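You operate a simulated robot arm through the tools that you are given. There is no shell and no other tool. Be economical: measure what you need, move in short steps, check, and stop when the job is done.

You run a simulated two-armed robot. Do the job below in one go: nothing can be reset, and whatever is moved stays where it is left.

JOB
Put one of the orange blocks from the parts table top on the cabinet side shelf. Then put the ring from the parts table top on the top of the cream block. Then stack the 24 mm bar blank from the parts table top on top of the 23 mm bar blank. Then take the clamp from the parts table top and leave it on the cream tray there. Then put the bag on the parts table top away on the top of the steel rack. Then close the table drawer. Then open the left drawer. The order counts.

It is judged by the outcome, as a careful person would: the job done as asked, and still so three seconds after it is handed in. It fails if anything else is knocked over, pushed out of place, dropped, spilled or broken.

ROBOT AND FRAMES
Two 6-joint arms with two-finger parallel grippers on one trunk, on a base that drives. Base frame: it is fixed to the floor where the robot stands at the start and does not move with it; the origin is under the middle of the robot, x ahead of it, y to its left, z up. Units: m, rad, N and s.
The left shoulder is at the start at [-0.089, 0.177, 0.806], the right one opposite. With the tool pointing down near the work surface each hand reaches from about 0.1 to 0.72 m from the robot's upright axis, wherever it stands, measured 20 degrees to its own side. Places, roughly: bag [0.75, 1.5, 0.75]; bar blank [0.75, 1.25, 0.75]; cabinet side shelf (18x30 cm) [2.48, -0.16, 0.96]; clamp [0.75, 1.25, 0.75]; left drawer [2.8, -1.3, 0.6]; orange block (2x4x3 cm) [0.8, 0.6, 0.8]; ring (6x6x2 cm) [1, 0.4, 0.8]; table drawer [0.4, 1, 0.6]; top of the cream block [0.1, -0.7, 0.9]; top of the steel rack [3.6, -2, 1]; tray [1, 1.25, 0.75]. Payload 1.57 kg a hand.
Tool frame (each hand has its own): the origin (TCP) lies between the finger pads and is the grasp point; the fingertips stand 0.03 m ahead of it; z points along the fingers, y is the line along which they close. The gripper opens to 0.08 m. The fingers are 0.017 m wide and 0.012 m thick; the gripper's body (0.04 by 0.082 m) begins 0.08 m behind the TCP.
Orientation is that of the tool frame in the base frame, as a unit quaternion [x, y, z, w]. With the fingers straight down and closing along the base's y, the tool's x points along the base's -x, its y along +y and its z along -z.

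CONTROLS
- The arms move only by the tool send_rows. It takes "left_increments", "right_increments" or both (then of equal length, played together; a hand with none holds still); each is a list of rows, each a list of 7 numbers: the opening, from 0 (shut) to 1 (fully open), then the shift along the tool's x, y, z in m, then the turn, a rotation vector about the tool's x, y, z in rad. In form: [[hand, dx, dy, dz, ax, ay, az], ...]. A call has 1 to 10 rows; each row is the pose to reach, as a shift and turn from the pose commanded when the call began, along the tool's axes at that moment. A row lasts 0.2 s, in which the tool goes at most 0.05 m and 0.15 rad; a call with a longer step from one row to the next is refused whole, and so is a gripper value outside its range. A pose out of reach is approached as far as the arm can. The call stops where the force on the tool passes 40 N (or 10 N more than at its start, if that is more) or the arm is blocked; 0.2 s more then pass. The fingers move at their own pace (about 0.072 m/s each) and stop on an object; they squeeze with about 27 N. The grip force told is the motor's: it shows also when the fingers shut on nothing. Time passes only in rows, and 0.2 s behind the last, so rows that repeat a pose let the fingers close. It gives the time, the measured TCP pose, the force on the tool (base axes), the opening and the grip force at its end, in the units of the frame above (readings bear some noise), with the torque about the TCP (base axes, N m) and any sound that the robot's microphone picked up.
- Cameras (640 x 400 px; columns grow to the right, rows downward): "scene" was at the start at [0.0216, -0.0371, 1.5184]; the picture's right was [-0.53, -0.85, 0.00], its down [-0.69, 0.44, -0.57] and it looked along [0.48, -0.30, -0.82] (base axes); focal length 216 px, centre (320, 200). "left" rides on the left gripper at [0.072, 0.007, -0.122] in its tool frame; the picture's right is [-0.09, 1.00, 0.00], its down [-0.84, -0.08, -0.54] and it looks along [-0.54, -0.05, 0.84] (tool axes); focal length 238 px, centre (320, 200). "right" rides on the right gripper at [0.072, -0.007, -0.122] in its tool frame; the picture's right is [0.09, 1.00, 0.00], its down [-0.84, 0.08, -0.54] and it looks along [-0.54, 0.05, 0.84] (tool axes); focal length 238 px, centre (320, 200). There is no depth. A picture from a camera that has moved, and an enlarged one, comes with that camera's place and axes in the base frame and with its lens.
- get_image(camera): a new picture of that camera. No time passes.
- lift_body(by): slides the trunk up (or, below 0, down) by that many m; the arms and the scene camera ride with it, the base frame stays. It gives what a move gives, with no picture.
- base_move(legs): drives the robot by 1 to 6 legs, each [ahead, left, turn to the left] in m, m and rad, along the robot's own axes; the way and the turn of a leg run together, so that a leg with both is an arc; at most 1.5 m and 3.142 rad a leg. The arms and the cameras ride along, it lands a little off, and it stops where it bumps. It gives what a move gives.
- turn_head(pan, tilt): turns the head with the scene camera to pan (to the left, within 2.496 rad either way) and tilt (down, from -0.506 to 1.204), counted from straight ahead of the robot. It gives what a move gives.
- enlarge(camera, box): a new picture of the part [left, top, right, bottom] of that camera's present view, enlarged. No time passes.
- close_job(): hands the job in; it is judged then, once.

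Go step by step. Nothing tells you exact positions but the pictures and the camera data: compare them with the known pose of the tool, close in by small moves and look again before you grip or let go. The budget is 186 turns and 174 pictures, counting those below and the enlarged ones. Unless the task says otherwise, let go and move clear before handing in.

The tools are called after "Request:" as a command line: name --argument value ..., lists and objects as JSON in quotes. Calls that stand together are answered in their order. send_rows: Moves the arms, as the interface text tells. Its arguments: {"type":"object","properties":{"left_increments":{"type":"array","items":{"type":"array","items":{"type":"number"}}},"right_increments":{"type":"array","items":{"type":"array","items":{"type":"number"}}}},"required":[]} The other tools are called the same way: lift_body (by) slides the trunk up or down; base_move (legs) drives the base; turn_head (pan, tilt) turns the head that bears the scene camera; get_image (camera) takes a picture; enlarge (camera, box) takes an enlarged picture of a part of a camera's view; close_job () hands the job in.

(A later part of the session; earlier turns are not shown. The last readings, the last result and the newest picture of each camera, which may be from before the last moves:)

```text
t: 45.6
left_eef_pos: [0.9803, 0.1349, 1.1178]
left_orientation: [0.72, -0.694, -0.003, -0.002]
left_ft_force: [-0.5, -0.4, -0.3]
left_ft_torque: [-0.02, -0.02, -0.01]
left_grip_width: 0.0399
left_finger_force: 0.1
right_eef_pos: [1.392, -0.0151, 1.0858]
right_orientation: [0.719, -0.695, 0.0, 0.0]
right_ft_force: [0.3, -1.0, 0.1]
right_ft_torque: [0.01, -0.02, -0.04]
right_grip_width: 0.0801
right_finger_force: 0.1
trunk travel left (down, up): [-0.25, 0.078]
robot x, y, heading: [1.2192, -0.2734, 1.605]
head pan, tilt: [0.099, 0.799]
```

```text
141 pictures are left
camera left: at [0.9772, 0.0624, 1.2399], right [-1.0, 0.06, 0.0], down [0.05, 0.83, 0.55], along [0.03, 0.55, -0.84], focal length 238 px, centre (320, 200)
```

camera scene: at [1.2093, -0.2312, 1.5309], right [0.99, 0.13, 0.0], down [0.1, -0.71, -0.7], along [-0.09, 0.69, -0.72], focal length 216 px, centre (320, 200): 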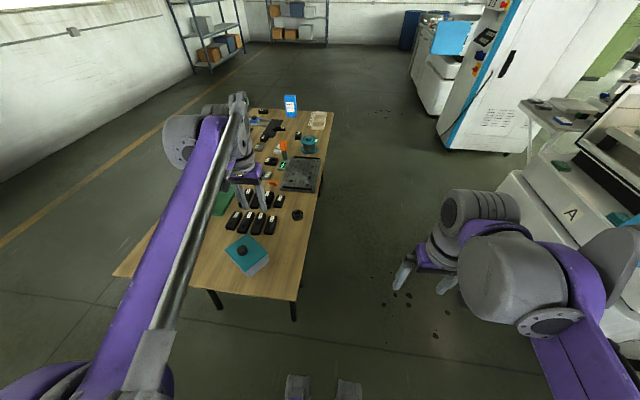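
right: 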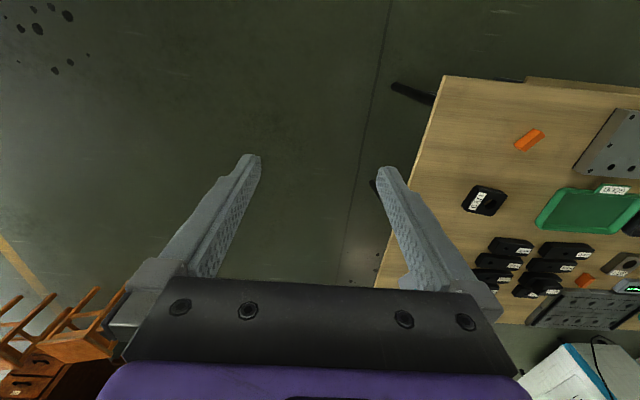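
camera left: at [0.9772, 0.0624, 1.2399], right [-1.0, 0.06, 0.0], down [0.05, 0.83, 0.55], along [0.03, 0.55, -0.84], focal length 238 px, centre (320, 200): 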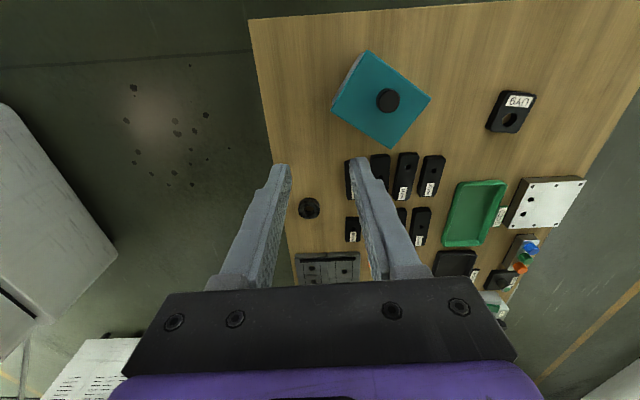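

Ring at about (1.022,0.391). I shift a little ahead and right, then bring the left hand above it.

Request:
base_move --legs '[[0.1, -0.07, -0.03]]'

Request:
send_rows --left_increments '[[1, -0.05, 0, 0, 0, 0, 0], [1, -0.09, 0, 0.02, 0, 0, 0], [1, -0.12, 0, 0.06, 0, 0, 0], [1, -0.12, 0, 0.1, 0, 0, 0]]'

Request:
get_image --camera "left"

```text
t: 46.9
left_eef_pos: [1.0587, 0.2418, 1.1176]
left_orientation: [0.71, -0.705, -0.004, -0.003]
left_ft_force: [-0.2, 0.1, 0.0]
left_ft_torque: [0.02, 0.0, 0.02]
left_grip_width: 0.0401
left_finger_force: 0.0
right_eef_pos: [1.4665, 0.0799, 1.0863]
right_orientation: [0.708, -0.706, 0.0, 0.0]
right_ft_force: [0.6, -0.7, 0.5]
right_ft_torque: [-0.03, 0.03, -0.02]
right_grip_width: 0.0801
right_finger_force: 0.0
trunk travel left (down, up): [-0.25, 0.078]
robot x, y, heading: [1.2848, -0.1706, 1.576]
head pan, tilt: [0.099, 0.799]
```

```text
t: 47.9
left_eef_pos: [1.0558, 0.3628, 1.0172]
left_orientation: [0.71, -0.704, -0.004, -0.002]
left_ft_force: [-0.4, -0.5, 0.1]
left_ft_torque: [0.01, 0.03, 0.0]
left_grip_width: 0.0803
left_finger_force: 0.1
right_eef_pos: [1.4661, 0.0802, 1.0864]
right_orientation: [0.709, -0.705, 0.0, 0.001]
right_ft_force: [0.7, 0.1, -0.2]
right_ft_torque: [0.01, 0.0, 0.01]
right_grip_width: 0.0802
right_finger_force: 0.0
trunk travel left (down, up): [-0.25, 0.078]
robot x, y, heading: [1.2836, -0.1688, 1.574]
head pan, tilt: [0.099, 0.799]
```

```text
140 pictures are left
camera left: at [1.0511, 0.2891, 1.1388], right [-1.0, 0.09, 0.0], down [0.07, 0.83, 0.55], along [0.04, 0.55, -0.84], focal length 238 px, centre (320, 200)
```

left: 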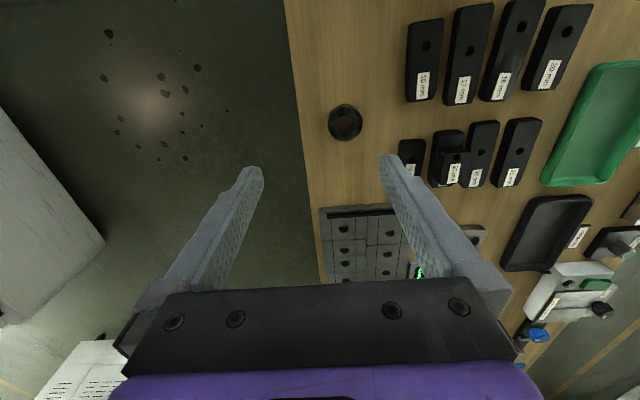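

Ring at (1.020,0.391). Align and descend partway.

Request:
send_rows --left_increments '[[1, -0.014, 0.018, 0.03, 0, 0, 0], [1, -0.028, 0.036, 0.06, 0, 0, 0], [1, -0.028, 0.036, 0.1, 0, 0, 0], [1, -0.028, 0.036, 0.14, 0, 0, 0], [1, -0.028, 0.036, 0.18, 0, 0, 0]]'

Request:
get_image --camera "left"

```text
t: 49.1
left_eef_pos: [1.0209, 0.3926, 0.8359]
left_orientation: [0.71, -0.705, -0.003, -0.002]
left_ft_force: [0.1, 0.9, 0.4]
left_ft_torque: [0.0, -0.02, -0.02]
left_grip_width: 0.08
left_finger_force: 0.0
right_eef_pos: [1.4652, 0.0805, 1.087]
right_orientation: [0.709, -0.705, 0.0, 0.0]
right_ft_force: [0.6, -0.7, 0.2]
right_ft_torque: [0.03, 0.02, 0.05]
right_grip_width: 0.0802
right_finger_force: 0.2
trunk travel left (down, up): [-0.25, 0.078]
robot x, y, heading: [1.2819, -0.1759, 1.586]
head pan, tilt: [0.099, 0.799]
```

```text
139 pictures are left
camera left: at [1.0148, 0.3203, 0.9595], right [-1.0, 0.09, 0.0], down [0.07, 0.83, 0.55], along [0.04, 0.55, -0.84], focal length 238 px, centre (320, 200)
```

left: 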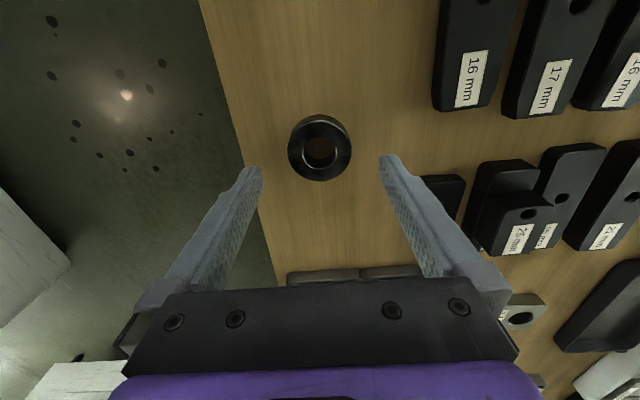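

Centred. Descend and close on the ring.

Request:
send_rows --left_increments '[[1, 0, 0, 0.02, 0, 0, 0], [1, 0, 0, 0.042, 0, 0, 0], [0, 0, 0, 0.042, 0, 0, 0], [0, 0, 0, 0.042, 0, 0, 0], [0, 0, 0, 0.042, 0, 0, 0]]'

Request:
get_image --camera "left"

```text
t: 50.3
left_eef_pos: [1.0203, 0.3944, 0.7952]
left_orientation: [0.71, -0.705, -0.003, -0.002]
left_ft_force: [-1.7, -0.2, 0.5]
left_ft_torque: [-0.01, 0.0, -0.03]
left_grip_width: 0.0511
left_finger_force: 26.9
right_eef_pos: [1.4665, 0.0805, 1.0863]
right_orientation: [0.709, -0.705, -0.001, 0.0]
right_ft_force: [0.1, 0.0, 0.4]
right_ft_torque: [0.03, 0.02, -0.02]
right_grip_width: 0.0802
right_finger_force: 0.1
trunk travel left (down, up): [-0.25, 0.078]
robot x, y, heading: [1.2852, -0.1709, 1.576]
head pan, tilt: [0.099, 0.799]
```

```text
138 pictures are left
camera left: at [1.0158, 0.3214, 0.9185], right [-1.0, 0.09, 0.0], down [0.07, 0.83, 0.55], along [0.04, 0.55, -0.84], focal length 238 px, centre (320, 200)
```

left: 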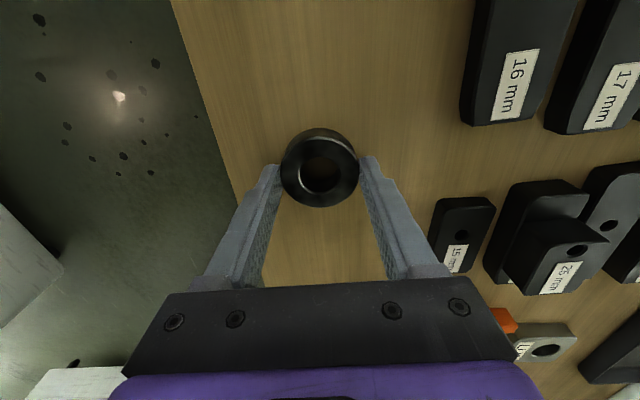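

Ring gripped (5.1 cm). Lift, pull back a bit, and look at the bars from above.

Request:
send_rows --left_increments '[[0, 0, 0, -0.05, 0, 0, 0], [0, 0, 0, -0.1, 0, 0, 0], [0, 0, 0, -0.15, 0, 0, 0], [0, 0, 0, -0.2, 0, 0, 0], [0, 0, 0, -0.25, 0, 0, 0], [0, 0, 0, -0.29, 0, 0, 0], [0, 0.05, 0, -0.29, 0, 0, 0], [0, 0.1, 0, -0.29, 0, 0, 0], [0, 0.12, 0, -0.29, 0, 0, 0]]'

Request:
enlarge --camera "left" --box '[340, 50, 600, 290]'

Request:
get_image --camera "left"

```text
t: 52.3
left_eef_pos: [1.0207, 0.2697, 1.0864]
left_orientation: [0.709, -0.705, -0.004, -0.002]
left_ft_force: [-0.1, 0.3, -2.6]
left_ft_torque: [-0.01, 0.0, 0.01]
left_grip_width: 0.0514
left_finger_force: 26.9
right_eef_pos: [1.4661, 0.0814, 1.0876]
right_orientation: [0.709, -0.705, 0.001, 0.0]
right_ft_force: [-0.3, 0.1, -1.2]
right_ft_torque: [0.0, 0.01, 0.01]
right_grip_width: 0.0799
right_finger_force: 0.0
trunk travel left (down, up): [-0.25, 0.078]
robot x, y, heading: [1.2818, -0.1726, 1.579]
head pan, tilt: [0.099, 0.799]
```

```text
1.67 times, centred on (470, 170) of left
camera zoom: at [1.0152, 0.1968, 1.2077], right [-1.0, 0.09, 0.0], down [0.07, 0.83, 0.55], along [0.04, 0.55, -0.84], focal length 397 px, centre (70, 250)
```

zoom: 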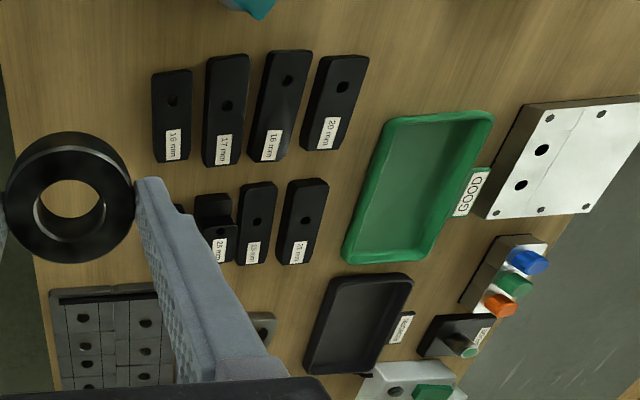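

```text
136 pictures are left
camera left: at [1.0152, 0.1968, 1.2077], right [-1.0, 0.09, 0.0], down [0.07, 0.83, 0.55], along [0.04, 0.55, -0.84], focal length 238 px, centre (320, 200)
```

left: 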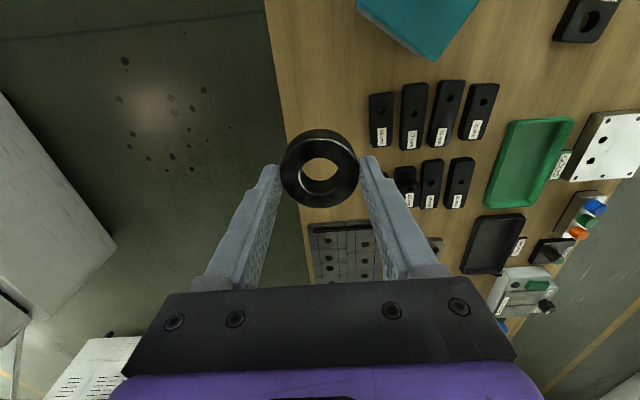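

Ring is held. Back off, turn to face the cream block, approach it.

Request:
base_move --legs '[[-0.3, 0, 0], [0, 0, 1.565], [0.45, 0, 0]]'

Request:
turn_head --pan 0.15 --tilt 0.8

Request:
get_image --camera "scene"

```text
t: 60.5
left_eef_pos: [0.3982, -0.7388, 1.0859]
left_orientation: [1.0, 0.005, -0.004, 0.0]
left_ft_force: [0.1, 0.2, -1.2]
left_ft_torque: [-0.02, -0.01, 0.04]
left_grip_width: 0.0511
left_finger_force: 27.5
right_eef_pos: [0.5868, -0.2932, 1.0865]
right_orientation: [1.0, 0.004, 0.0, 0.0]
right_ft_force: [0.1, 0.5, 0.1]
right_ft_torque: [0.02, -0.03, 0.01]
right_grip_width: 0.08
right_finger_force: 0.0
trunk travel left (down, up): [-0.25, 0.078]
robot x, y, heading: [0.8371, -0.4766, -3.132]
head pan, tilt: [0.099, 0.799]
```

```text
t: 61.2
left_eef_pos: [0.3973, -0.7401, 1.0862]
left_orientation: [1.0, 0.004, -0.003, 0.0]
left_ft_force: [0.5, -0.4, -2.8]
left_ft_torque: [0.02, -0.02, 0.02]
left_grip_width: 0.0511
left_finger_force: 27.0
right_eef_pos: [0.5883, -0.2928, 1.0862]
right_orientation: [1.0, 0.004, 0.001, 0.0]
right_ft_force: [0.1, -0.7, -0.1]
right_ft_torque: [0.0, 0.01, 0.0]
right_grip_width: 0.0799
right_finger_force: 0.0
trunk travel left (down, up): [-0.25, 0.078]
robot x, y, heading: [0.8409, -0.4731, -3.138]
head pan, tilt: [0.15, 0.799]
```

```text
135 pictures are left
camera scene: at [0.8003, -0.4866, 1.5308], right [-0.16, 0.99, 0.0], down [0.71, 0.11, -0.7], along [-0.69, -0.11, -0.72], focal length 216 px, centre (320, 200)
```

scene: 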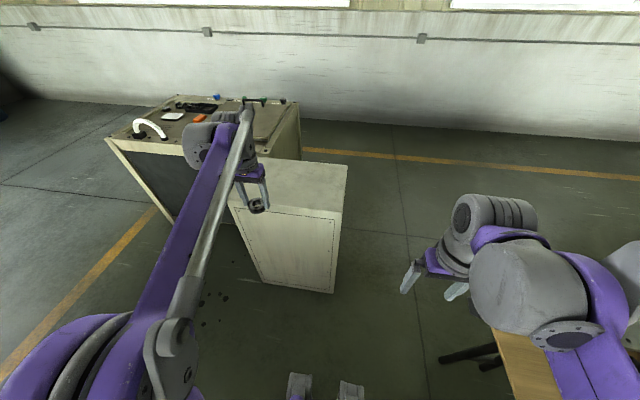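

Cream block top spans x −0.06…0.23, y −0.95…−0.5. Move closer and look with the left camera.

Request:
base_move --legs '[[0.17, 0, 0]]'

Request:
send_rows --left_increments '[[0, -0.05, 0, 0, 0, 0, 0], [0, -0.1, 0, 0, 0, 0, 0], [0, -0.12, 0, 0.03, 0, 0, 0]]'

Request:
get_image --camera "left"

```text
t: 62.6
left_eef_pos: [0.2301, -0.7421, 1.0846]
left_orientation: [1.0, 0.004, -0.004, 0.001]
left_ft_force: [-0.5, 0.1, -2.5]
left_ft_torque: [0.01, -0.01, 0.0]
left_grip_width: 0.0512
left_finger_force: 26.7
right_eef_pos: [0.4199, -0.2945, 1.0864]
right_orientation: [1.0, 0.003, 0.0, -0.001]
right_ft_force: [-0.5, -0.5, 0.6]
right_ft_torque: [-0.02, -0.04, 0.04]
right_grip_width: 0.0801
right_finger_force: 0.1
trunk travel left (down, up): [-0.25, 0.078]
robot x, y, heading: [0.6669, -0.4732, -3.136]
head pan, tilt: [0.15, 0.799]
```

```text
t: 63.4
left_eef_pos: [0.1095, -0.7427, 1.0552]
left_orientation: [1.0, 0.004, -0.004, 0.002]
left_ft_force: [-0.1, -0.6, -2.3]
left_ft_torque: [-0.01, 0.0, 0.03]
left_grip_width: 0.0514
left_finger_force: 27.0
right_eef_pos: [0.4193, -0.2954, 1.0864]
right_orientation: [1.0, 0.004, 0.0, -0.002]
right_ft_force: [-0.2, 0.0, 0.0]
right_ft_torque: [0.01, -0.03, -0.01]
right_grip_width: 0.08
right_finger_force: 0.0
trunk travel left (down, up): [-0.25, 0.078]
robot x, y, heading: [0.6726, -0.4774, -3.134]
head pan, tilt: [0.15, 0.799]
```

```text
134 pictures are left
camera left: at [0.1832, -0.7479, 1.1774], right [-0.08, -1.0, 0.0], down [-0.83, 0.07, 0.55], along [-0.55, 0.04, -0.84], focal length 238 px, centre (320, 200)
```

left: 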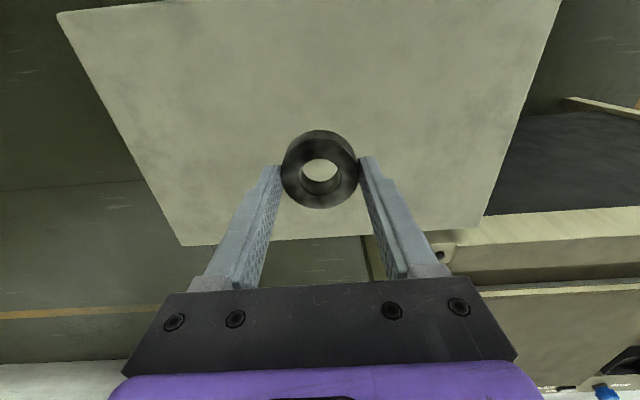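

Over the block top, well inside. Lower until contact.

Request:
send_rows --left_increments '[[0, 0, 0, 0.04, 0, 0, 0], [0, 0, 0, 0.08, 0, 0, 0], [0, 0, 0, 0.1, 0, 0, 0], [0, 0, 0, 0.106, 0, 0, 0], [0, 0, 0, 0.112, 0, 0, 0], [0, 0, 0, 0.118, 0, 0, 0], [0, 0, 0, 0.124, 0, 0, 0], [0, 0, 0, 0.13, 0, 0, 0], [0, 0, 0, 0.136, 0, 0, 0]]'

```text
t: 65.4
left_eef_pos: [0.11, -0.7445, 0.9209]
left_orientation: [1.0, 0.005, -0.003, 0.001]
left_ft_force: [-0.8, 0.3, -3.0]
left_ft_torque: [-0.01, -0.01, -0.01]
left_grip_width: 0.051
left_finger_force: 27.2
right_eef_pos: [0.419, -0.2959, 1.0852]
right_orientation: [1.0, 0.002, 0.0, 0.0]
right_ft_force: [0.0, -0.9, -0.3]
right_ft_torque: [0.01, 0.01, 0.01]
right_grip_width: 0.0798
right_finger_force: 0.1
trunk travel left (down, up): [-0.25, 0.078]
robot x, y, heading: [0.6699, -0.4751, -3.133]
head pan, tilt: [0.15, 0.799]
```

Request:
send_rows --left_increments '[[0, 0, 0, 0.005, 0, 0, 0], [0, 0, 0, 0.01, 0, 0, 0], [0, 0, 0, 0.015, 0, 0, 0], [0, 0, 0, 0.02, 0, 0, 0], [0, 0, 0, 0.025, 0, 0, 0], [0, 0, 0, 0.03, 0, 0, 0]]'

Request:
get_image --camera "left"

```text
t: 66.2
left_eef_pos: [0.1107, -0.7422, 0.9112]
left_orientation: [1.0, 0.005, -0.004, 0.001]
left_ft_force: [2.4, -0.9, 19.6]
left_ft_torque: [0.61, -0.27, -0.1]
left_grip_width: 0.0514
left_finger_force: 26.6
right_eef_pos: [0.4204, -0.294, 1.0863]
right_orientation: [1.0, 0.003, -0.001, 0.0]
right_ft_force: [0.0, 0.6, -0.1]
right_ft_torque: [0.02, -0.03, 0.02]
right_grip_width: 0.0798
right_finger_force: 0.0
trunk travel left (down, up): [-0.25, 0.078]
robot x, y, heading: [0.6757, -0.476, -3.137]
head pan, tilt: [0.15, 0.799]
stopped in row 4 (left hand): the force on the tool passed its limit at 48 N (the readings are from after the stop); the commanded pose is now the measured one
```

```text
133 pictures are left
camera left: at [0.1854, -0.7485, 1.0319], right [-0.08, -1.0, 0.0], down [-0.83, 0.07, 0.55], along [-0.55, 0.04, -0.84], focal length 238 px, centre (320, 200)
```

left: 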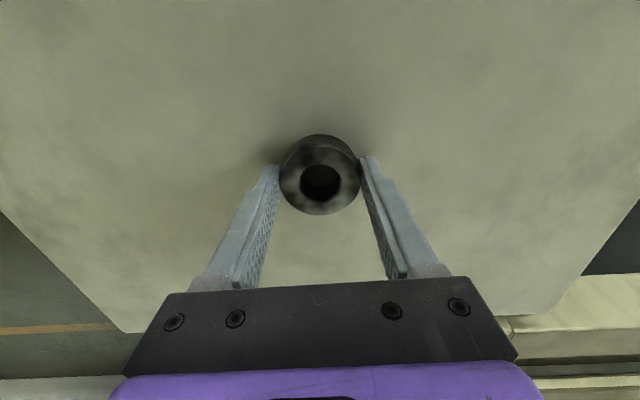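

Ring is on the block top. Release and rise, retract.

Request:
send_rows --left_increments '[[0.7, 0, 0, 0, 0, 0, 0], [1, 0, 0, 0, 0, 0, 0], [1, 0, 0, 0, 0, 0, 0]]'

Request:
send_rows --left_increments '[[1, 0, 0, -0.02, 0, 0, 0], [1, 0, 0, -0.06, 0, 0, 0], [1, 0, 0, -0.11, 0, 0, 0], [1, 0, 0, -0.16, 0, 0, 0], [1, 0.04, 0, -0.18, 0, 0, 0], [1, 0.09, 0, -0.18, 0, 0, 0], [1, 0.14, 0, -0.18, 0, 0, 0]]'

Request:
get_image --camera "left"

```text
t: 66.9
left_eef_pos: [0.1119, -0.7508, 0.91]
left_orientation: [1.0, 0.007, -0.005, 0.005]
left_ft_force: [1.3, -13.6, 18.9]
left_ft_torque: [0.37, -0.18, -0.06]
left_grip_width: 0.0685
left_finger_force: 0.0
right_eef_pos: [0.4196, -0.2968, 1.0858]
right_orientation: [1.0, 0.004, -0.001, -0.001]
right_ft_force: [-1.3, 0.1, -0.1]
right_ft_torque: [0.02, 0.01, -0.01]
right_grip_width: 0.08
right_finger_force: 0.1
trunk travel left (down, up): [-0.25, 0.078]
robot x, y, heading: [0.6719, -0.4754, -3.136]
head pan, tilt: [0.15, 0.799]
stopped in row 3 (left hand): the force on the tool passed its limit at 41 N (the readings are from after the stop); the commanded pose is now the measured one
```

```text
t: 68.5
left_eef_pos: [0.254, -0.7435, 1.0893]
left_orientation: [1.0, 0.007, -0.005, 0.003]
left_ft_force: [-0.1, -0.6, 0.6]
left_ft_torque: [-0.02, 0.04, -0.01]
left_grip_width: 0.0799
left_finger_force: 0.1
right_eef_pos: [0.4209, -0.2961, 1.086]
right_orientation: [1.0, 0.004, -0.002, 0.0]
right_ft_force: [-0.1, -0.1, 0.9]
right_ft_torque: [0.06, -0.03, 0.02]
right_grip_width: 0.0802
right_finger_force: 0.0
trunk travel left (down, up): [-0.25, 0.078]
robot x, y, heading: [0.6727, -0.4765, -3.134]
head pan, tilt: [0.15, 0.799]
```

```text
132 pictures are left
camera left: at [0.3286, -0.7482, 1.2114], right [-0.08, -1.0, 0.01], down [-0.83, 0.07, 0.55], along [-0.55, 0.04, -0.83], focal length 238 px, centre (320, 200)
```

left: 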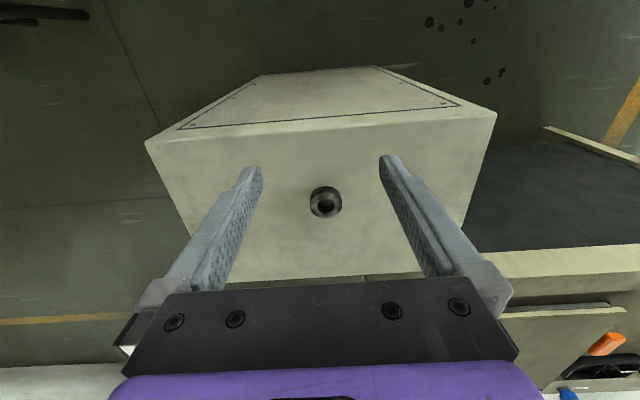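

Ring is placed. Now I drive round to the far side of the table (aisle side) to find the 23/24 mm bars.

Request:
base_move --legs '[[-0.88, 0, 0], [0, -1.5, 0]]'

Request:
turn_head --pan 0.0 --tilt 0.9

Request:
get_image --camera "scene"

Request:
enlarge --camera "scene" --box '[200, 100, 520, 300]'

```text
t: 86.4
left_eef_pos: [1.0985, 0.7993, 1.0887]
left_orientation: [1.0, 0.02, -0.005, 0.004]
left_ft_force: [0.3, -0.3, -0.4]
left_ft_torque: [0.0, 0.01, -0.01]
left_grip_width: 0.0801
left_finger_force: 0.1
right_eef_pos: [1.2528, 1.2525, 1.0849]
right_orientation: [1.0, 0.017, 0.0, -0.001]
right_ft_force: [-0.4, 0.5, -0.5]
right_ft_torque: [0.0, -0.01, 0.01]
right_grip_width: 0.0799
right_finger_force: 0.1
trunk travel left (down, up): [-0.25, 0.078]
robot x, y, heading: [1.5093, 1.0786, -3.106]
head pan, tilt: [0.15, 0.799]
```

```text
t: 87.1
left_eef_pos: [1.0995, 0.7997, 1.0896]
left_orientation: [1.0, 0.02, -0.004, 0.004]
left_ft_force: [0.0, -0.1, -0.1]
left_ft_torque: [-0.01, 0.03, -0.03]
left_grip_width: 0.0797
left_finger_force: 0.0
right_eef_pos: [1.2527, 1.2526, 1.0861]
right_orientation: [1.0, 0.017, 0.0, -0.001]
right_ft_force: [-0.4, 0.0, 0.0]
right_ft_torque: [0.01, -0.01, -0.02]
right_grip_width: 0.0799
right_finger_force: 0.0
trunk travel left (down, up): [-0.25, 0.078]
robot x, y, heading: [1.5089, 1.0781, -3.101]
head pan, tilt: [0.0, 0.901]
```

```text
131 pictures are left
camera scene: at [1.4764, 1.0776, 1.523], right [-0.04, 1.0, 0.0], down [0.78, 0.03, -0.62], along [-0.62, -0.02, -0.78], focal length 216 px, centre (320, 200)
```

scene: 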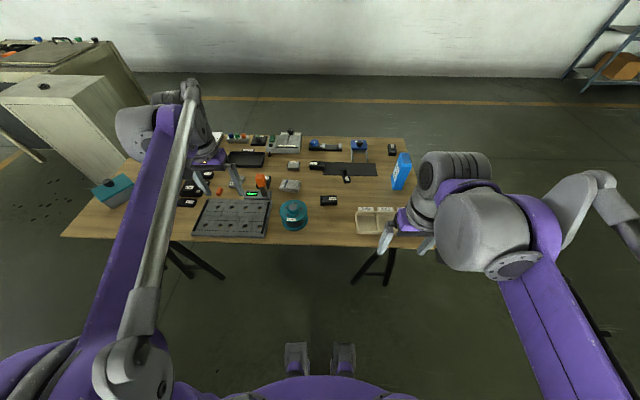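

```text
2.00 times, centred on (360, 200) of scene
camera zoom: at [1.4764, 1.0776, 1.523], right [-0.04, 1.0, 0.0], down [0.78, 0.03, -0.62], along [-0.62, -0.02, -0.78], focal length 433 px, centre (240, 200)
```

zoom: 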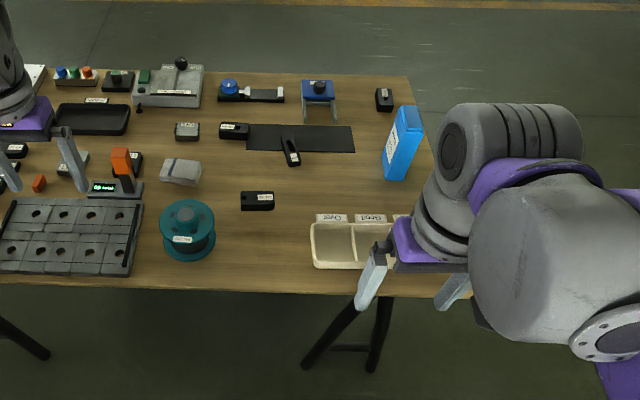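

I see the cream tray, black bars and other parts. Take wrist-camera pictures to identify them.

Request:
get_image --camera "right"

Request:
enlarge --camera "scene" --box '[280, 130, 420, 220]'

```text
129 pictures are left
camera right: at [1.3264, 1.2607, 1.2083], right [0.13, -0.99, 0.0], down [-0.83, -0.11, 0.54], along [-0.54, -0.07, -0.84], focal length 238 px, centre (320, 200)
```

right: 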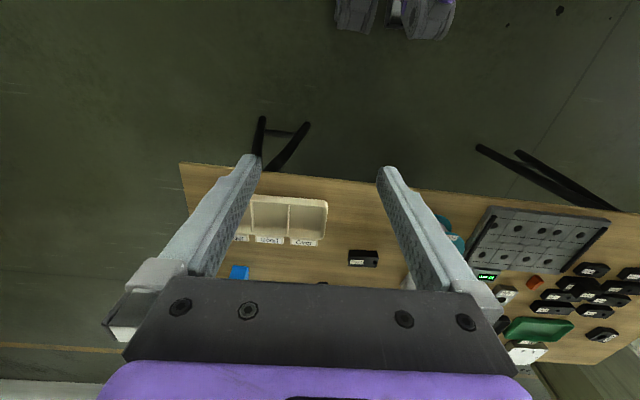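

```text
4.44 times, centred on (350, 175) of scene
camera zoom: at [1.4764, 1.0776, 1.523], right [-0.04, 1.0, 0.0], down [0.78, 0.03, -0.62], along [-0.62, -0.02, -0.78], focal length 962 px, centre (187, 311)
```

zoom: 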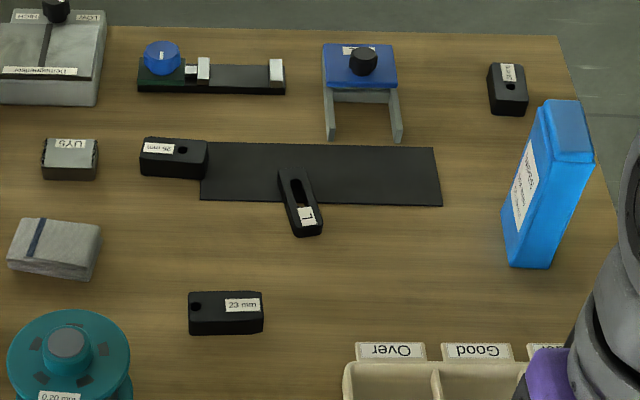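

The 23 mm bar is near (0.87,1.10); I enlarge other labels to find the 24 mm one.

Request:
enlarge --camera "scene" --box '[306, 155, 354, 185]'

Request:
enlarge --camera "scene" --box '[376, 140, 408, 160]'

Request:
enlarge --camera "scene" --box '[170, 150, 250, 210]'

```text
13.33 times, centred on (330, 170) of scene
camera zoom: at [1.4764, 1.0776, 1.523], right [-0.04, 1.0, 0.0], down [0.78, 0.03, -0.62], along [-0.62, -0.02, -0.78], focal length 2886 px, centre (187, 600)
```

zoom: 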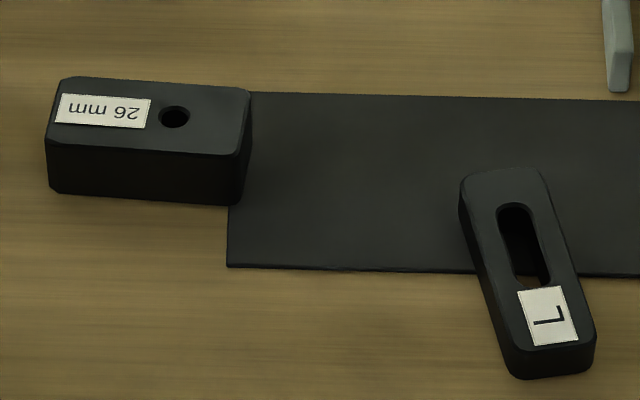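

```text
16.00 times, centred on (392, 150) of scene
camera zoom: at [1.4764, 1.0776, 1.523], right [-0.04, 1.0, 0.0], down [0.78, 0.03, -0.62], along [-0.62, -0.02, -0.78], focal length 3463 px, centre (-832, 1000)
```

zoom: 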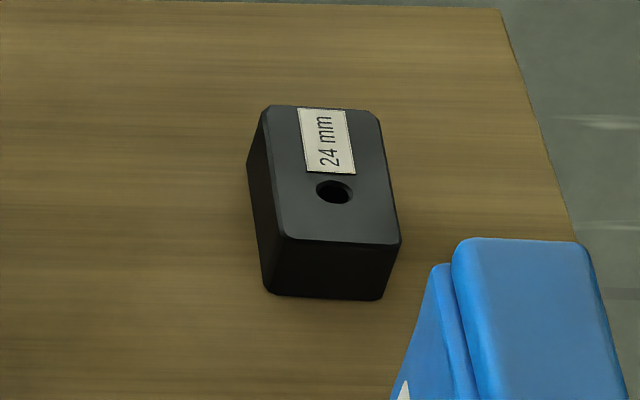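

```text
6.67 times, centred on (210, 180) of scene
camera zoom: at [1.4764, 1.0776, 1.523], right [-0.04, 1.0, 0.0], down [0.78, 0.03, -0.62], along [-0.62, -0.02, -0.78], focal length 1443 px, centre (1053, 333)
```

zoom: 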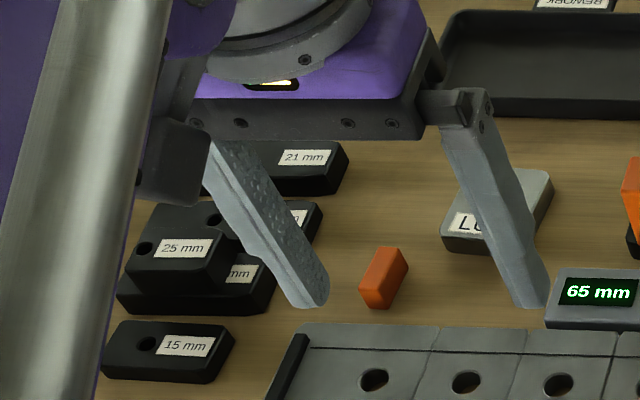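

The 24 mm bar is at about (0.50,1.45), beside the blue bag. I drive round to the table's left end, facing it, to pick it with the right hand.

Request:
base_move --legs '[[-0.1, -0.9, 0], [0, 0, 1.53], [0, -0.85, 0]]'

Request:
turn_head --pan -0.1 --tilt 0.9

Request:
get_image --camera "scene"

Request:
get_image --camera "right"

```text
t: 106.5
left_eef_pos: [1.0125, 1.5284, 1.0884]
left_orientation: [0.693, 0.721, -0.001, 0.005]
left_ft_force: [0.0, 0.7, 0.5]
left_ft_torque: [-0.01, 0.0, -0.02]
left_grip_width: 0.0801
left_finger_force: 0.1
right_eef_pos: [0.5587, 1.6826, 1.0868]
right_orientation: [0.694, 0.72, -0.001, 0.0]
right_ft_force: [-1.0, -0.1, -0.2]
right_ft_torque: [0.02, -0.01, 0.04]
right_grip_width: 0.0799
right_finger_force: 0.0
trunk travel left (down, up): [-0.25, 0.078]
robot x, y, heading: [0.7306, 1.9427, -1.53]
head pan, tilt: [0.0, 0.901]
```

```text
t: 107.1
left_eef_pos: [1.0113, 1.5276, 1.0891]
left_orientation: [0.692, 0.721, -0.001, 0.005]
left_ft_force: [0.4, -0.5, -0.3]
left_ft_torque: [0.02, -0.02, 0.0]
left_grip_width: 0.08
left_finger_force: 0.1
right_eef_pos: [0.559, 1.6819, 1.0863]
right_orientation: [0.693, 0.72, 0.0, -0.001]
right_ft_force: [0.1, 0.1, 0.1]
right_ft_torque: [0.03, 0.02, 0.0]
right_grip_width: 0.0798
right_finger_force: 0.1
trunk travel left (down, up): [-0.25, 0.078]
robot x, y, heading: [0.7338, 1.94, -1.535]
head pan, tilt: [-0.099, 0.901]
```

```text
124 pictures are left
camera scene: at [0.7284, 1.9058, 1.5229], right [-1.0, 0.06, 0.0], down [0.05, 0.78, -0.62], along [-0.04, -0.62, -0.78], focal length 216 px, centre (320, 200)
```

scene: 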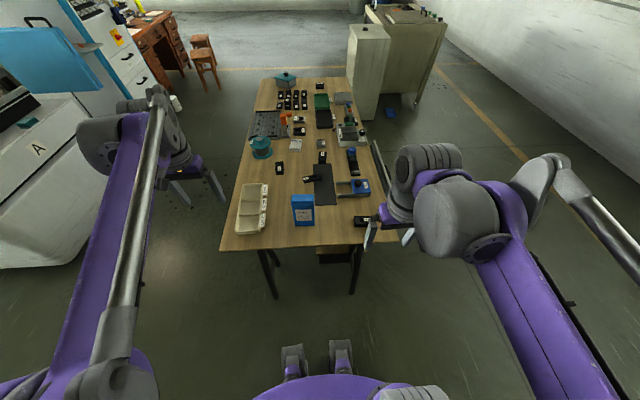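

```text
123 pictures are left
camera right: at [0.5515, 1.7536, 1.2083], right [0.99, 0.13, 0.0], down [0.11, -0.83, 0.54], along [0.07, -0.54, -0.84], focal length 238 px, centre (320, 200)
```

right: 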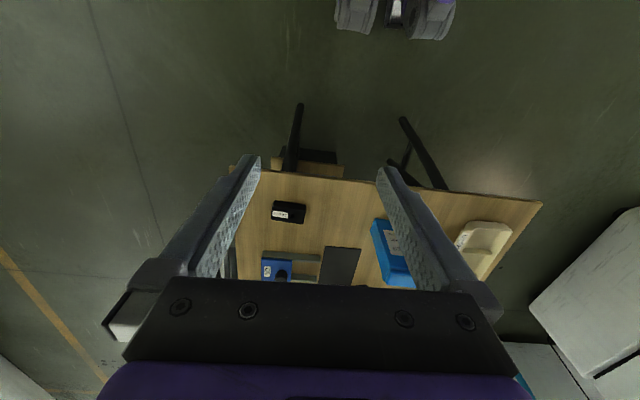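

24 mm bar around (0.52,1.44). Move the right hand above it while turning the wrist −90° to grip across its width.

Request:
send_rows --right_increments '[[1, -0.024, -0.005, 0.0, 0, 0, -0.15], [1, -0.048, -0.009, 0.0, 0, 0, -0.3], [1, -0.072, -0.014, 0.0, 0, 0, -0.45], [1, -0.096, -0.019, 0.01, 0, 0, -0.6], [1, -0.12, -0.024, 0.02, 0, 0, -0.75], [1, -0.144, -0.028, 0.04, 0, 0, -0.9], [1, -0.168, -0.033, 0.06, 0, 0, -1.05], [1, -0.192, -0.038, 0.08, 0, 0, -1.2], [1, -0.216, -0.043, 0.1, 0, 0, -1.35], [1, -0.238, -0.047, 0.1, 0, 0, -1.5]]'

Request:
get_image --camera "right"

```text
t: 109.3
left_eef_pos: [1.0113, 1.5275, 1.0893]
left_orientation: [0.692, 0.722, -0.001, 0.006]
left_ft_force: [0.2, -0.3, -0.3]
left_ft_torque: [0.0, 0.0, 0.0]
left_grip_width: 0.0802
left_finger_force: 0.0
right_eef_pos: [0.522, 1.4408, 0.9852]
right_orientation: [0.016, 1.0, 0.001, 0.0]
right_ft_force: [0.3, 0.5, -0.5]
right_ft_torque: [0.02, 0.03, 0.0]
right_grip_width: 0.0799
right_finger_force: 0.1
trunk travel left (down, up): [-0.25, 0.078]
robot x, y, heading: [0.7318, 1.9417, -1.534]
head pan, tilt: [-0.099, 0.901]
```

```text
122 pictures are left
camera right: at [0.4506, 1.4364, 1.1071], right [-0.06, 1.0, 0.0], down [0.84, 0.05, 0.54], along [0.54, 0.03, -0.84], focal length 238 px, centre (320, 200)
```

right: 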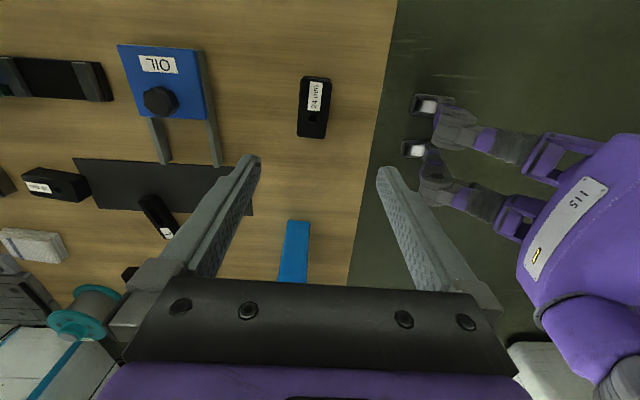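

Aligned well. Correct by 1 cm and descend halfway.

Request:
send_rows --right_increments '[[1, 0.01, -0.009, 0.04, 0, 0, 0], [1, 0.01, -0.009, 0.08, 0, 0, 0], [1, 0.01, -0.009, 0.12, 0, 0, 0], [1, 0.01, -0.009, 0.14, 0, 0, 0]]'

Request:
get_image --camera "right"

```text
t: 110.3
left_eef_pos: [1.0118, 1.5287, 1.0889]
left_orientation: [0.693, 0.721, 0.0, 0.005]
left_ft_force: [1.2, 0.3, -0.6]
left_ft_torque: [-0.03, 0.01, -0.01]
left_grip_width: 0.0799
left_finger_force: 0.1
right_eef_pos: [0.5083, 1.4346, 0.8476]
right_orientation: [0.018, 1.0, 0.0, -0.001]
right_ft_force: [-0.6, 0.0, -0.2]
right_ft_torque: [-0.04, 0.04, 0.03]
right_grip_width: 0.08
right_finger_force: 0.1
trunk travel left (down, up): [-0.25, 0.078]
robot x, y, heading: [0.7319, 1.939, -1.538]
head pan, tilt: [-0.099, 0.901]
```

```text
121 pictures are left
camera right: at [0.4387, 1.4294, 0.9684], right [-0.06, 1.0, 0.0], down [0.84, 0.05, 0.54], along [0.54, 0.03, -0.84], focal length 238 px, centre (320, 200)
```

right: 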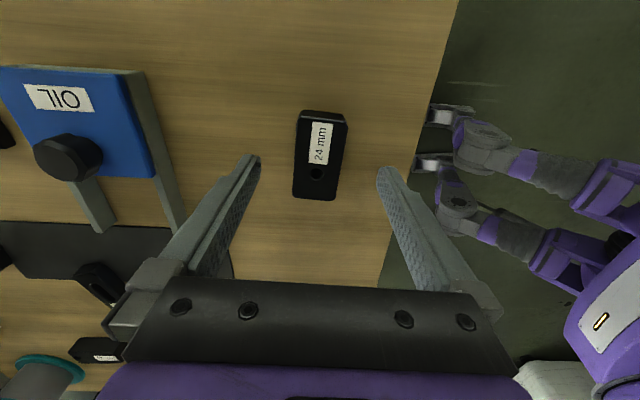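

Good alignment; descend and grip.

Request:
send_rows --right_increments '[[1, -0.004, 0, 0.025, 0, 0, 0], [1, -0.004, 0, 0.051, 0, 0, 0], [0, -0.004, 0, 0.051, 0, 0, 0], [0, -0.004, 0, 0.051, 0, 0, 0], [0, -0.004, 0, 0.051, 0, 0, 0]]'

Request:
get_image --camera "right"

```text
t: 111.5
left_eef_pos: [1.0116, 1.5279, 1.0897]
left_orientation: [0.692, 0.721, 0.0, 0.005]
left_ft_force: [0.5, -0.1, -0.3]
left_ft_torque: [0.04, 0.03, 0.03]
left_grip_width: 0.0799
left_finger_force: 0.1
right_eef_pos: [0.5133, 1.434, 0.7932]
right_orientation: [0.017, 1.0, 0.0, -0.001]
right_ft_force: [0.8, -0.6, 0.7]
right_ft_torque: [-0.07, 0.04, 0.02]
right_grip_width: 0.0404
right_finger_force: 27.1
trunk travel left (down, up): [-0.25, 0.078]
robot x, y, heading: [0.7335, 1.9394, -1.536]
head pan, tilt: [-0.099, 0.901]
```

```text
120 pictures are left
camera right: at [0.4423, 1.4292, 0.9159], right [-0.06, 1.0, 0.0], down [0.84, 0.05, 0.54], along [0.54, 0.03, -0.84], focal length 238 px, centre (320, 200)
```

right: 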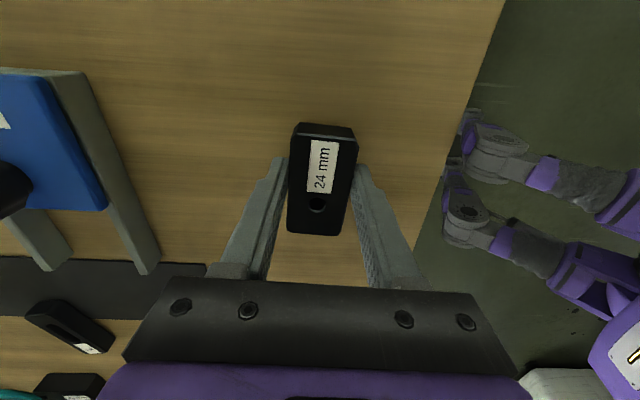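

24 mm bar gripped (4.0 cm wide). Lift and retract both hands, then drive to the far side.

Request:
send_rows --right_increments '[[0, 0, 0, -0.04, 0, 0, 0], [0, 0, 0, -0.09, 0, 0, 0], [0, 0, 0, -0.14, 0, 0, 0], [0, 0, 0, -0.19, 0, 0, 0], [0, 0, 0, -0.24, 0, 0, 0], [0, 0, 0, -0.29, 0, 0, 0], [0, 0, 0.05, -0.29, 0, 0, 0], [0, 0, 0.1, -0.29, 0, 0, 0], [0, 0, 0.15, -0.29, 0, 0, 0], [0, 0, 0.18, -0.29, 0, 0, 0]]' --left_increments '[[1, 0.02, 0, 0, 0, 0, 0], [1, 0.04, 0, 0, 0, 0, 0], [1, 0.06, 0, 0, 0, 0, 0], [1, 0.08, 0, 0, 0, 0, 0], [1, 0.1, 0, 0, 0, 0, 0], [1, 0.12, 0, 0, 0, 0, 0], [1, 0.14, 0, 0, 0, 0, 0], [1, 0.15, 0, 0, 0, 0, 0], [1, 0.15, 0, 0, 0, 0, 0], [1, 0.15, 0, 0, 0, 0, 0]]'

Request:
base_move --legs '[[0, 0.83, 0], [0, 0, -1.57], [0, 0.98, 0]]'

Request:
turn_head --pan -0.1 --tilt 0.9

Request:
get_image --camera "scene"

Request:
get_image --camera "right"

```text
t: 113.7
left_eef_pos: [1.0064, 1.6787, 1.0892]
left_orientation: [0.693, 0.721, -0.001, 0.007]
left_ft_force: [0.6, -0.3, 0.5]
left_ft_torque: [0.0, -0.02, 0.0]
left_grip_width: 0.0803
left_finger_force: 0.1
right_eef_pos: [0.523, 1.6164, 1.0846]
right_orientation: [0.017, 1.0, 0.0, 0.0]
right_ft_force: [0.7, 0.4, -5.8]
right_ft_torque: [0.03, 0.04, 0.01]
right_grip_width: 0.0399
right_finger_force: 26.8
trunk travel left (down, up): [-0.25, 0.078]
robot x, y, heading: [0.7353, 1.9427, -1.532]
head pan, tilt: [-0.099, 0.901]
```

```text
t: 133.7
left_eef_pos: [1.3685, 0.7169, 1.089]
left_orientation: [0.999, 0.032, -0.005, 0.004]
left_ft_force: [0.3, 0.0, -0.3]
left_ft_torque: [0.02, -0.04, -0.02]
left_grip_width: 0.08
left_finger_force: 0.1
right_eef_pos: [1.2948, 1.2013, 1.0832]
right_orientation: [0.711, 0.703, 0.0, 0.0]
right_ft_force: [0.5, 0.7, -4.0]
right_ft_torque: [0.06, 0.01, -0.04]
right_grip_width: 0.0398
right_finger_force: 27.0
trunk travel left (down, up): [-0.25, 0.078]
robot x, y, heading: [1.6263, 0.9935, -3.082]
head pan, tilt: [-0.099, 0.901]
```

```text
t: 134.3
left_eef_pos: [1.3681, 0.7172, 1.0878]
left_orientation: [0.999, 0.032, -0.005, 0.004]
left_ft_force: [0.2, 0.1, 0.6]
left_ft_torque: [0.02, 0.01, 0.02]
left_grip_width: 0.08
left_finger_force: 0.1
right_eef_pos: [1.2939, 1.2008, 1.0852]
right_orientation: [0.71, 0.704, 0.0, -0.001]
right_ft_force: [0.2, 0.2, -5.2]
right_ft_torque: [0.03, 0.0, 0.0]
right_grip_width: 0.0396
right_finger_force: 26.9
trunk travel left (down, up): [-0.25, 0.078]
robot x, y, heading: [1.6242, 0.9979, -3.079]
head pan, tilt: [-0.099, 0.901]
```

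```text
119 pictures are left
camera scene: at [1.5896, 1.0035, 1.5229], right [0.04, 1.0, 0.0], down [0.78, -0.03, -0.62], along [-0.62, 0.02, -0.78], focal length 216 px, centre (320, 200)
```

scene: 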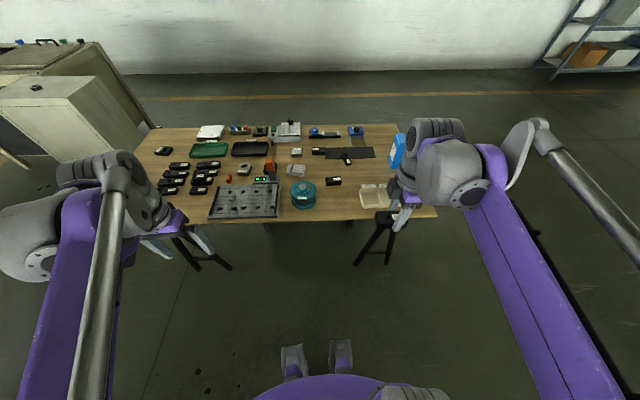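

```text
118 pictures are left
camera right: at [1.2894, 1.2714, 1.2065], right [1.0, 0.08, 0.0], down [0.07, -0.84, 0.54], along [0.04, -0.54, -0.84], focal length 238 px, centre (320, 200)
```

right: 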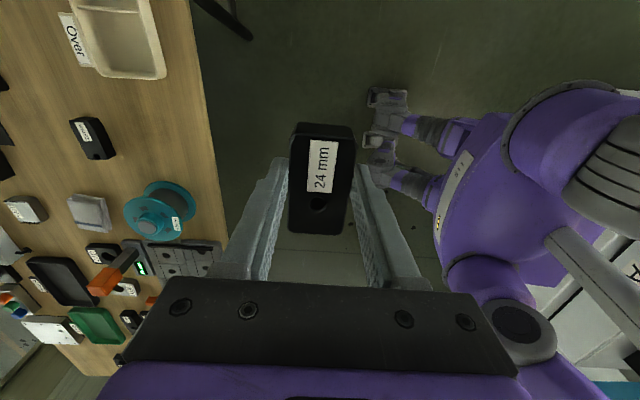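

23 mm bar at about (0.88,1.10). Move closer and view from near.

Request:
base_move --legs '[[0.2, 0, -0.06]]'

Request:
send_rows --right_increments '[[0, 0, -0.05, 0, 0, 0, 0], [0, 0, -0.1, 0, 0, 0, 0], [0, 0, -0.15, 0, 0, 0, 0], [0, 0, -0.18, 0.02, 0, 0, 0]]'

Request:
get_image --camera "right"

```text
t: 135.9
left_eef_pos: [1.1527, 0.7284, 1.0881]
left_orientation: [1.0, 0.001, -0.004, 0.003]
left_ft_force: [0.3, -0.1, 0.2]
left_ft_torque: [-0.02, 0.03, -0.01]
left_grip_width: 0.0798
left_finger_force: 0.0
right_eef_pos: [1.1085, 1.2144, 1.0839]
right_orientation: [0.732, 0.681, 0.0, 0.0]
right_ft_force: [-0.6, -0.1, -6.3]
right_ft_torque: [0.04, -0.01, 0.0]
right_grip_width: 0.0398
right_finger_force: 27.0
trunk travel left (down, up): [-0.25, 0.078]
robot x, y, heading: [1.4279, 0.99, -3.143]
head pan, tilt: [-0.099, 0.901]
```

```text
t: 136.9
left_eef_pos: [1.1516, 0.729, 1.0885]
left_orientation: [1.0, 0.001, -0.004, 0.004]
left_ft_force: [0.1, 0.0, 0.3]
left_ft_torque: [-0.01, 0.01, 0.0]
left_grip_width: 0.0801
left_finger_force: 0.2
right_eef_pos: [0.9284, 1.2269, 1.0637]
right_orientation: [0.732, 0.681, 0.0, 0.001]
right_ft_force: [-0.4, -0.5, -5.0]
right_ft_torque: [0.03, -0.02, 0.0]
right_grip_width: 0.0397
right_finger_force: 27.1
trunk travel left (down, up): [-0.25, 0.078]
robot x, y, heading: [1.4227, 0.9901, -3.138]
head pan, tilt: [-0.099, 0.901]
```

```text
117 pictures are left
camera right: at [0.9263, 1.2986, 1.1854], right [1.0, 0.02, 0.0], down [0.02, -0.84, 0.54], along [0.01, -0.54, -0.84], focal length 238 px, centre (320, 200)
```

right: 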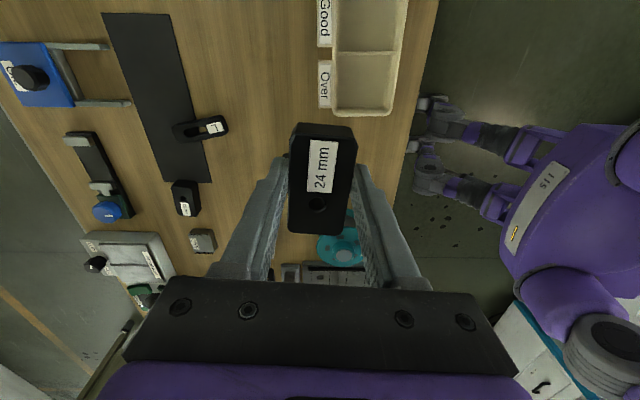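

The held bar hides the 23 mm one; check with the scene camera.

Request:
get_image --camera "scene"

Request:
enlarge --camera "scene" --box '[300, 150, 396, 210]'

```text
116 pictures are left
camera scene: at [1.3899, 0.9998, 1.5229], right [0.1, 1.0, 0.0], down [0.78, -0.08, -0.62], along [-0.62, 0.06, -0.78], focal length 216 px, centre (320, 200)
```

scene: 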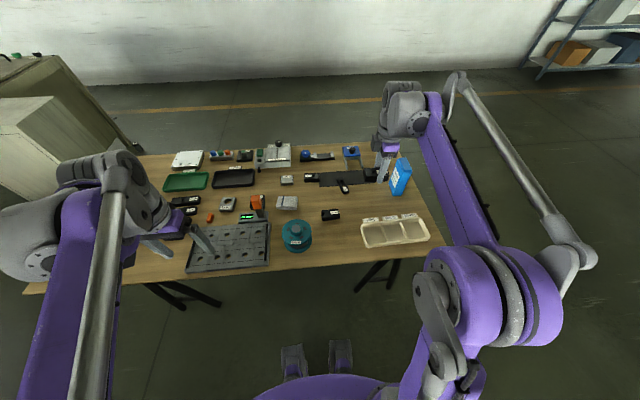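

```text
6.67 times, centred on (348, 180) of scene
camera zoom: at [1.3899, 0.9998, 1.5229], right [0.1, 1.0, 0.0], down [0.78, -0.08, -0.62], along [-0.62, 0.06, -0.78], focal length 1443 px, centre (133, 333)
```

zoom: 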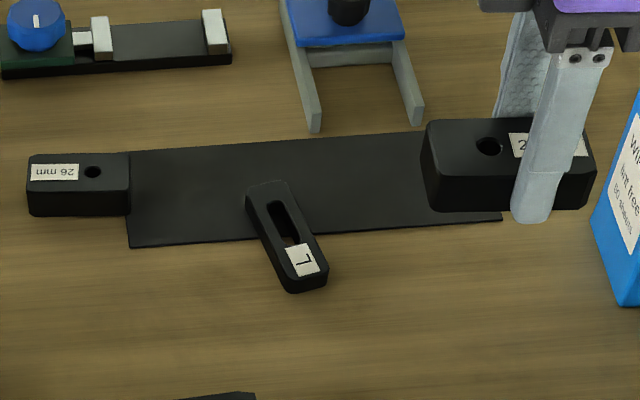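

Request:
enlarge --camera "scene" --box '[306, 200, 354, 230]'

```text
13.33 times, centred on (330, 215) of scene
camera zoom: at [1.3899, 0.9998, 1.5229], right [0.1, 1.0, 0.0], down [0.78, -0.08, -0.62], along [-0.62, 0.06, -0.78], focal length 2886 px, centre (187, 0)
```

zoom: 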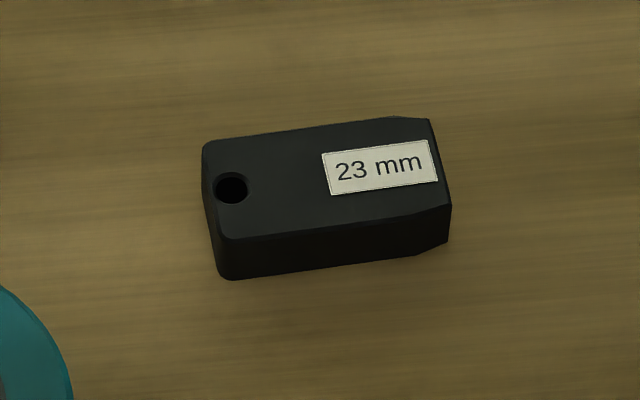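

Estimated 23 mm bar centre (0.88,1.096). I shift the hand aside for a closer look to refine.

Request:
send_rows --right_increments '[[0, -0.02, 0.05, 0.03, 0, 0, -0.06], [0, -0.03, 0.1, 0.06, 0, 0, -0.12], [0, -0.03, 0.1, 0.1, 0, 0, -0.12]]'

Request:
get_image --camera "right"

```text
refused: row 1 steps farther than a row can; nothing moved
```

```text
113 pictures are left
camera right: at [0.9263, 1.2986, 1.1854], right [1.0, 0.02, 0.0], down [0.02, -0.84, 0.54], along [0.01, -0.54, -0.84], focal length 238 px, centre (320, 200)
```

right: 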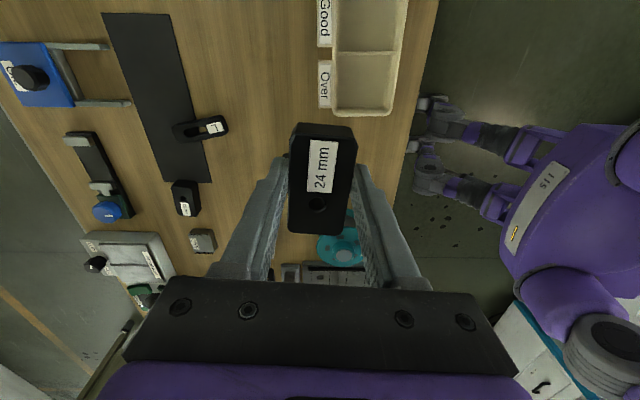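

Request:
send_rows --right_increments '[[0, -0.01, 0.04, 0.02, 0, 0, -0.06], [0, -0.02, 0.08, 0.04, 0, 0, -0.12], [0, -0.02, 0.1, 0.08, 0, 0, -0.12], [0, -0.02, 0.1, 0.1, 0, 0, -0.12]]'

Request:
get_image --camera "right"

```text
t: 137.9
left_eef_pos: [1.1525, 0.7273, 1.0883]
left_orientation: [1.0, 0.002, -0.004, 0.003]
left_ft_force: [-1.0, -0.3, 0.0]
left_ft_torque: [-0.01, 0.03, -0.01]
left_grip_width: 0.0804
left_finger_force: 0.1
right_eef_pos: [1.0269, 1.1996, 0.9643]
right_orientation: [0.69, 0.724, 0.001, 0.0]
right_ft_force: [0.6, 0.7, -5.8]
right_ft_torque: [0.01, 0.0, -0.02]
right_grip_width: 0.0394
right_finger_force: 26.6
trunk travel left (down, up): [-0.25, 0.078]
robot x, y, heading: [1.423, 0.9896, -3.14]
head pan, tilt: [-0.099, 0.901]
```

```text
112 pictures are left
camera right: at [1.0182, 1.2716, 1.0866], right [0.99, 0.14, 0.0], down [0.12, -0.83, 0.54], along [0.08, -0.54, -0.84], focal length 238 px, centre (320, 200)
```

right: 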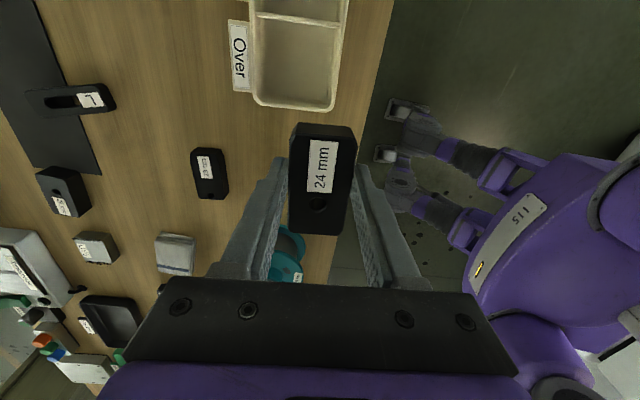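

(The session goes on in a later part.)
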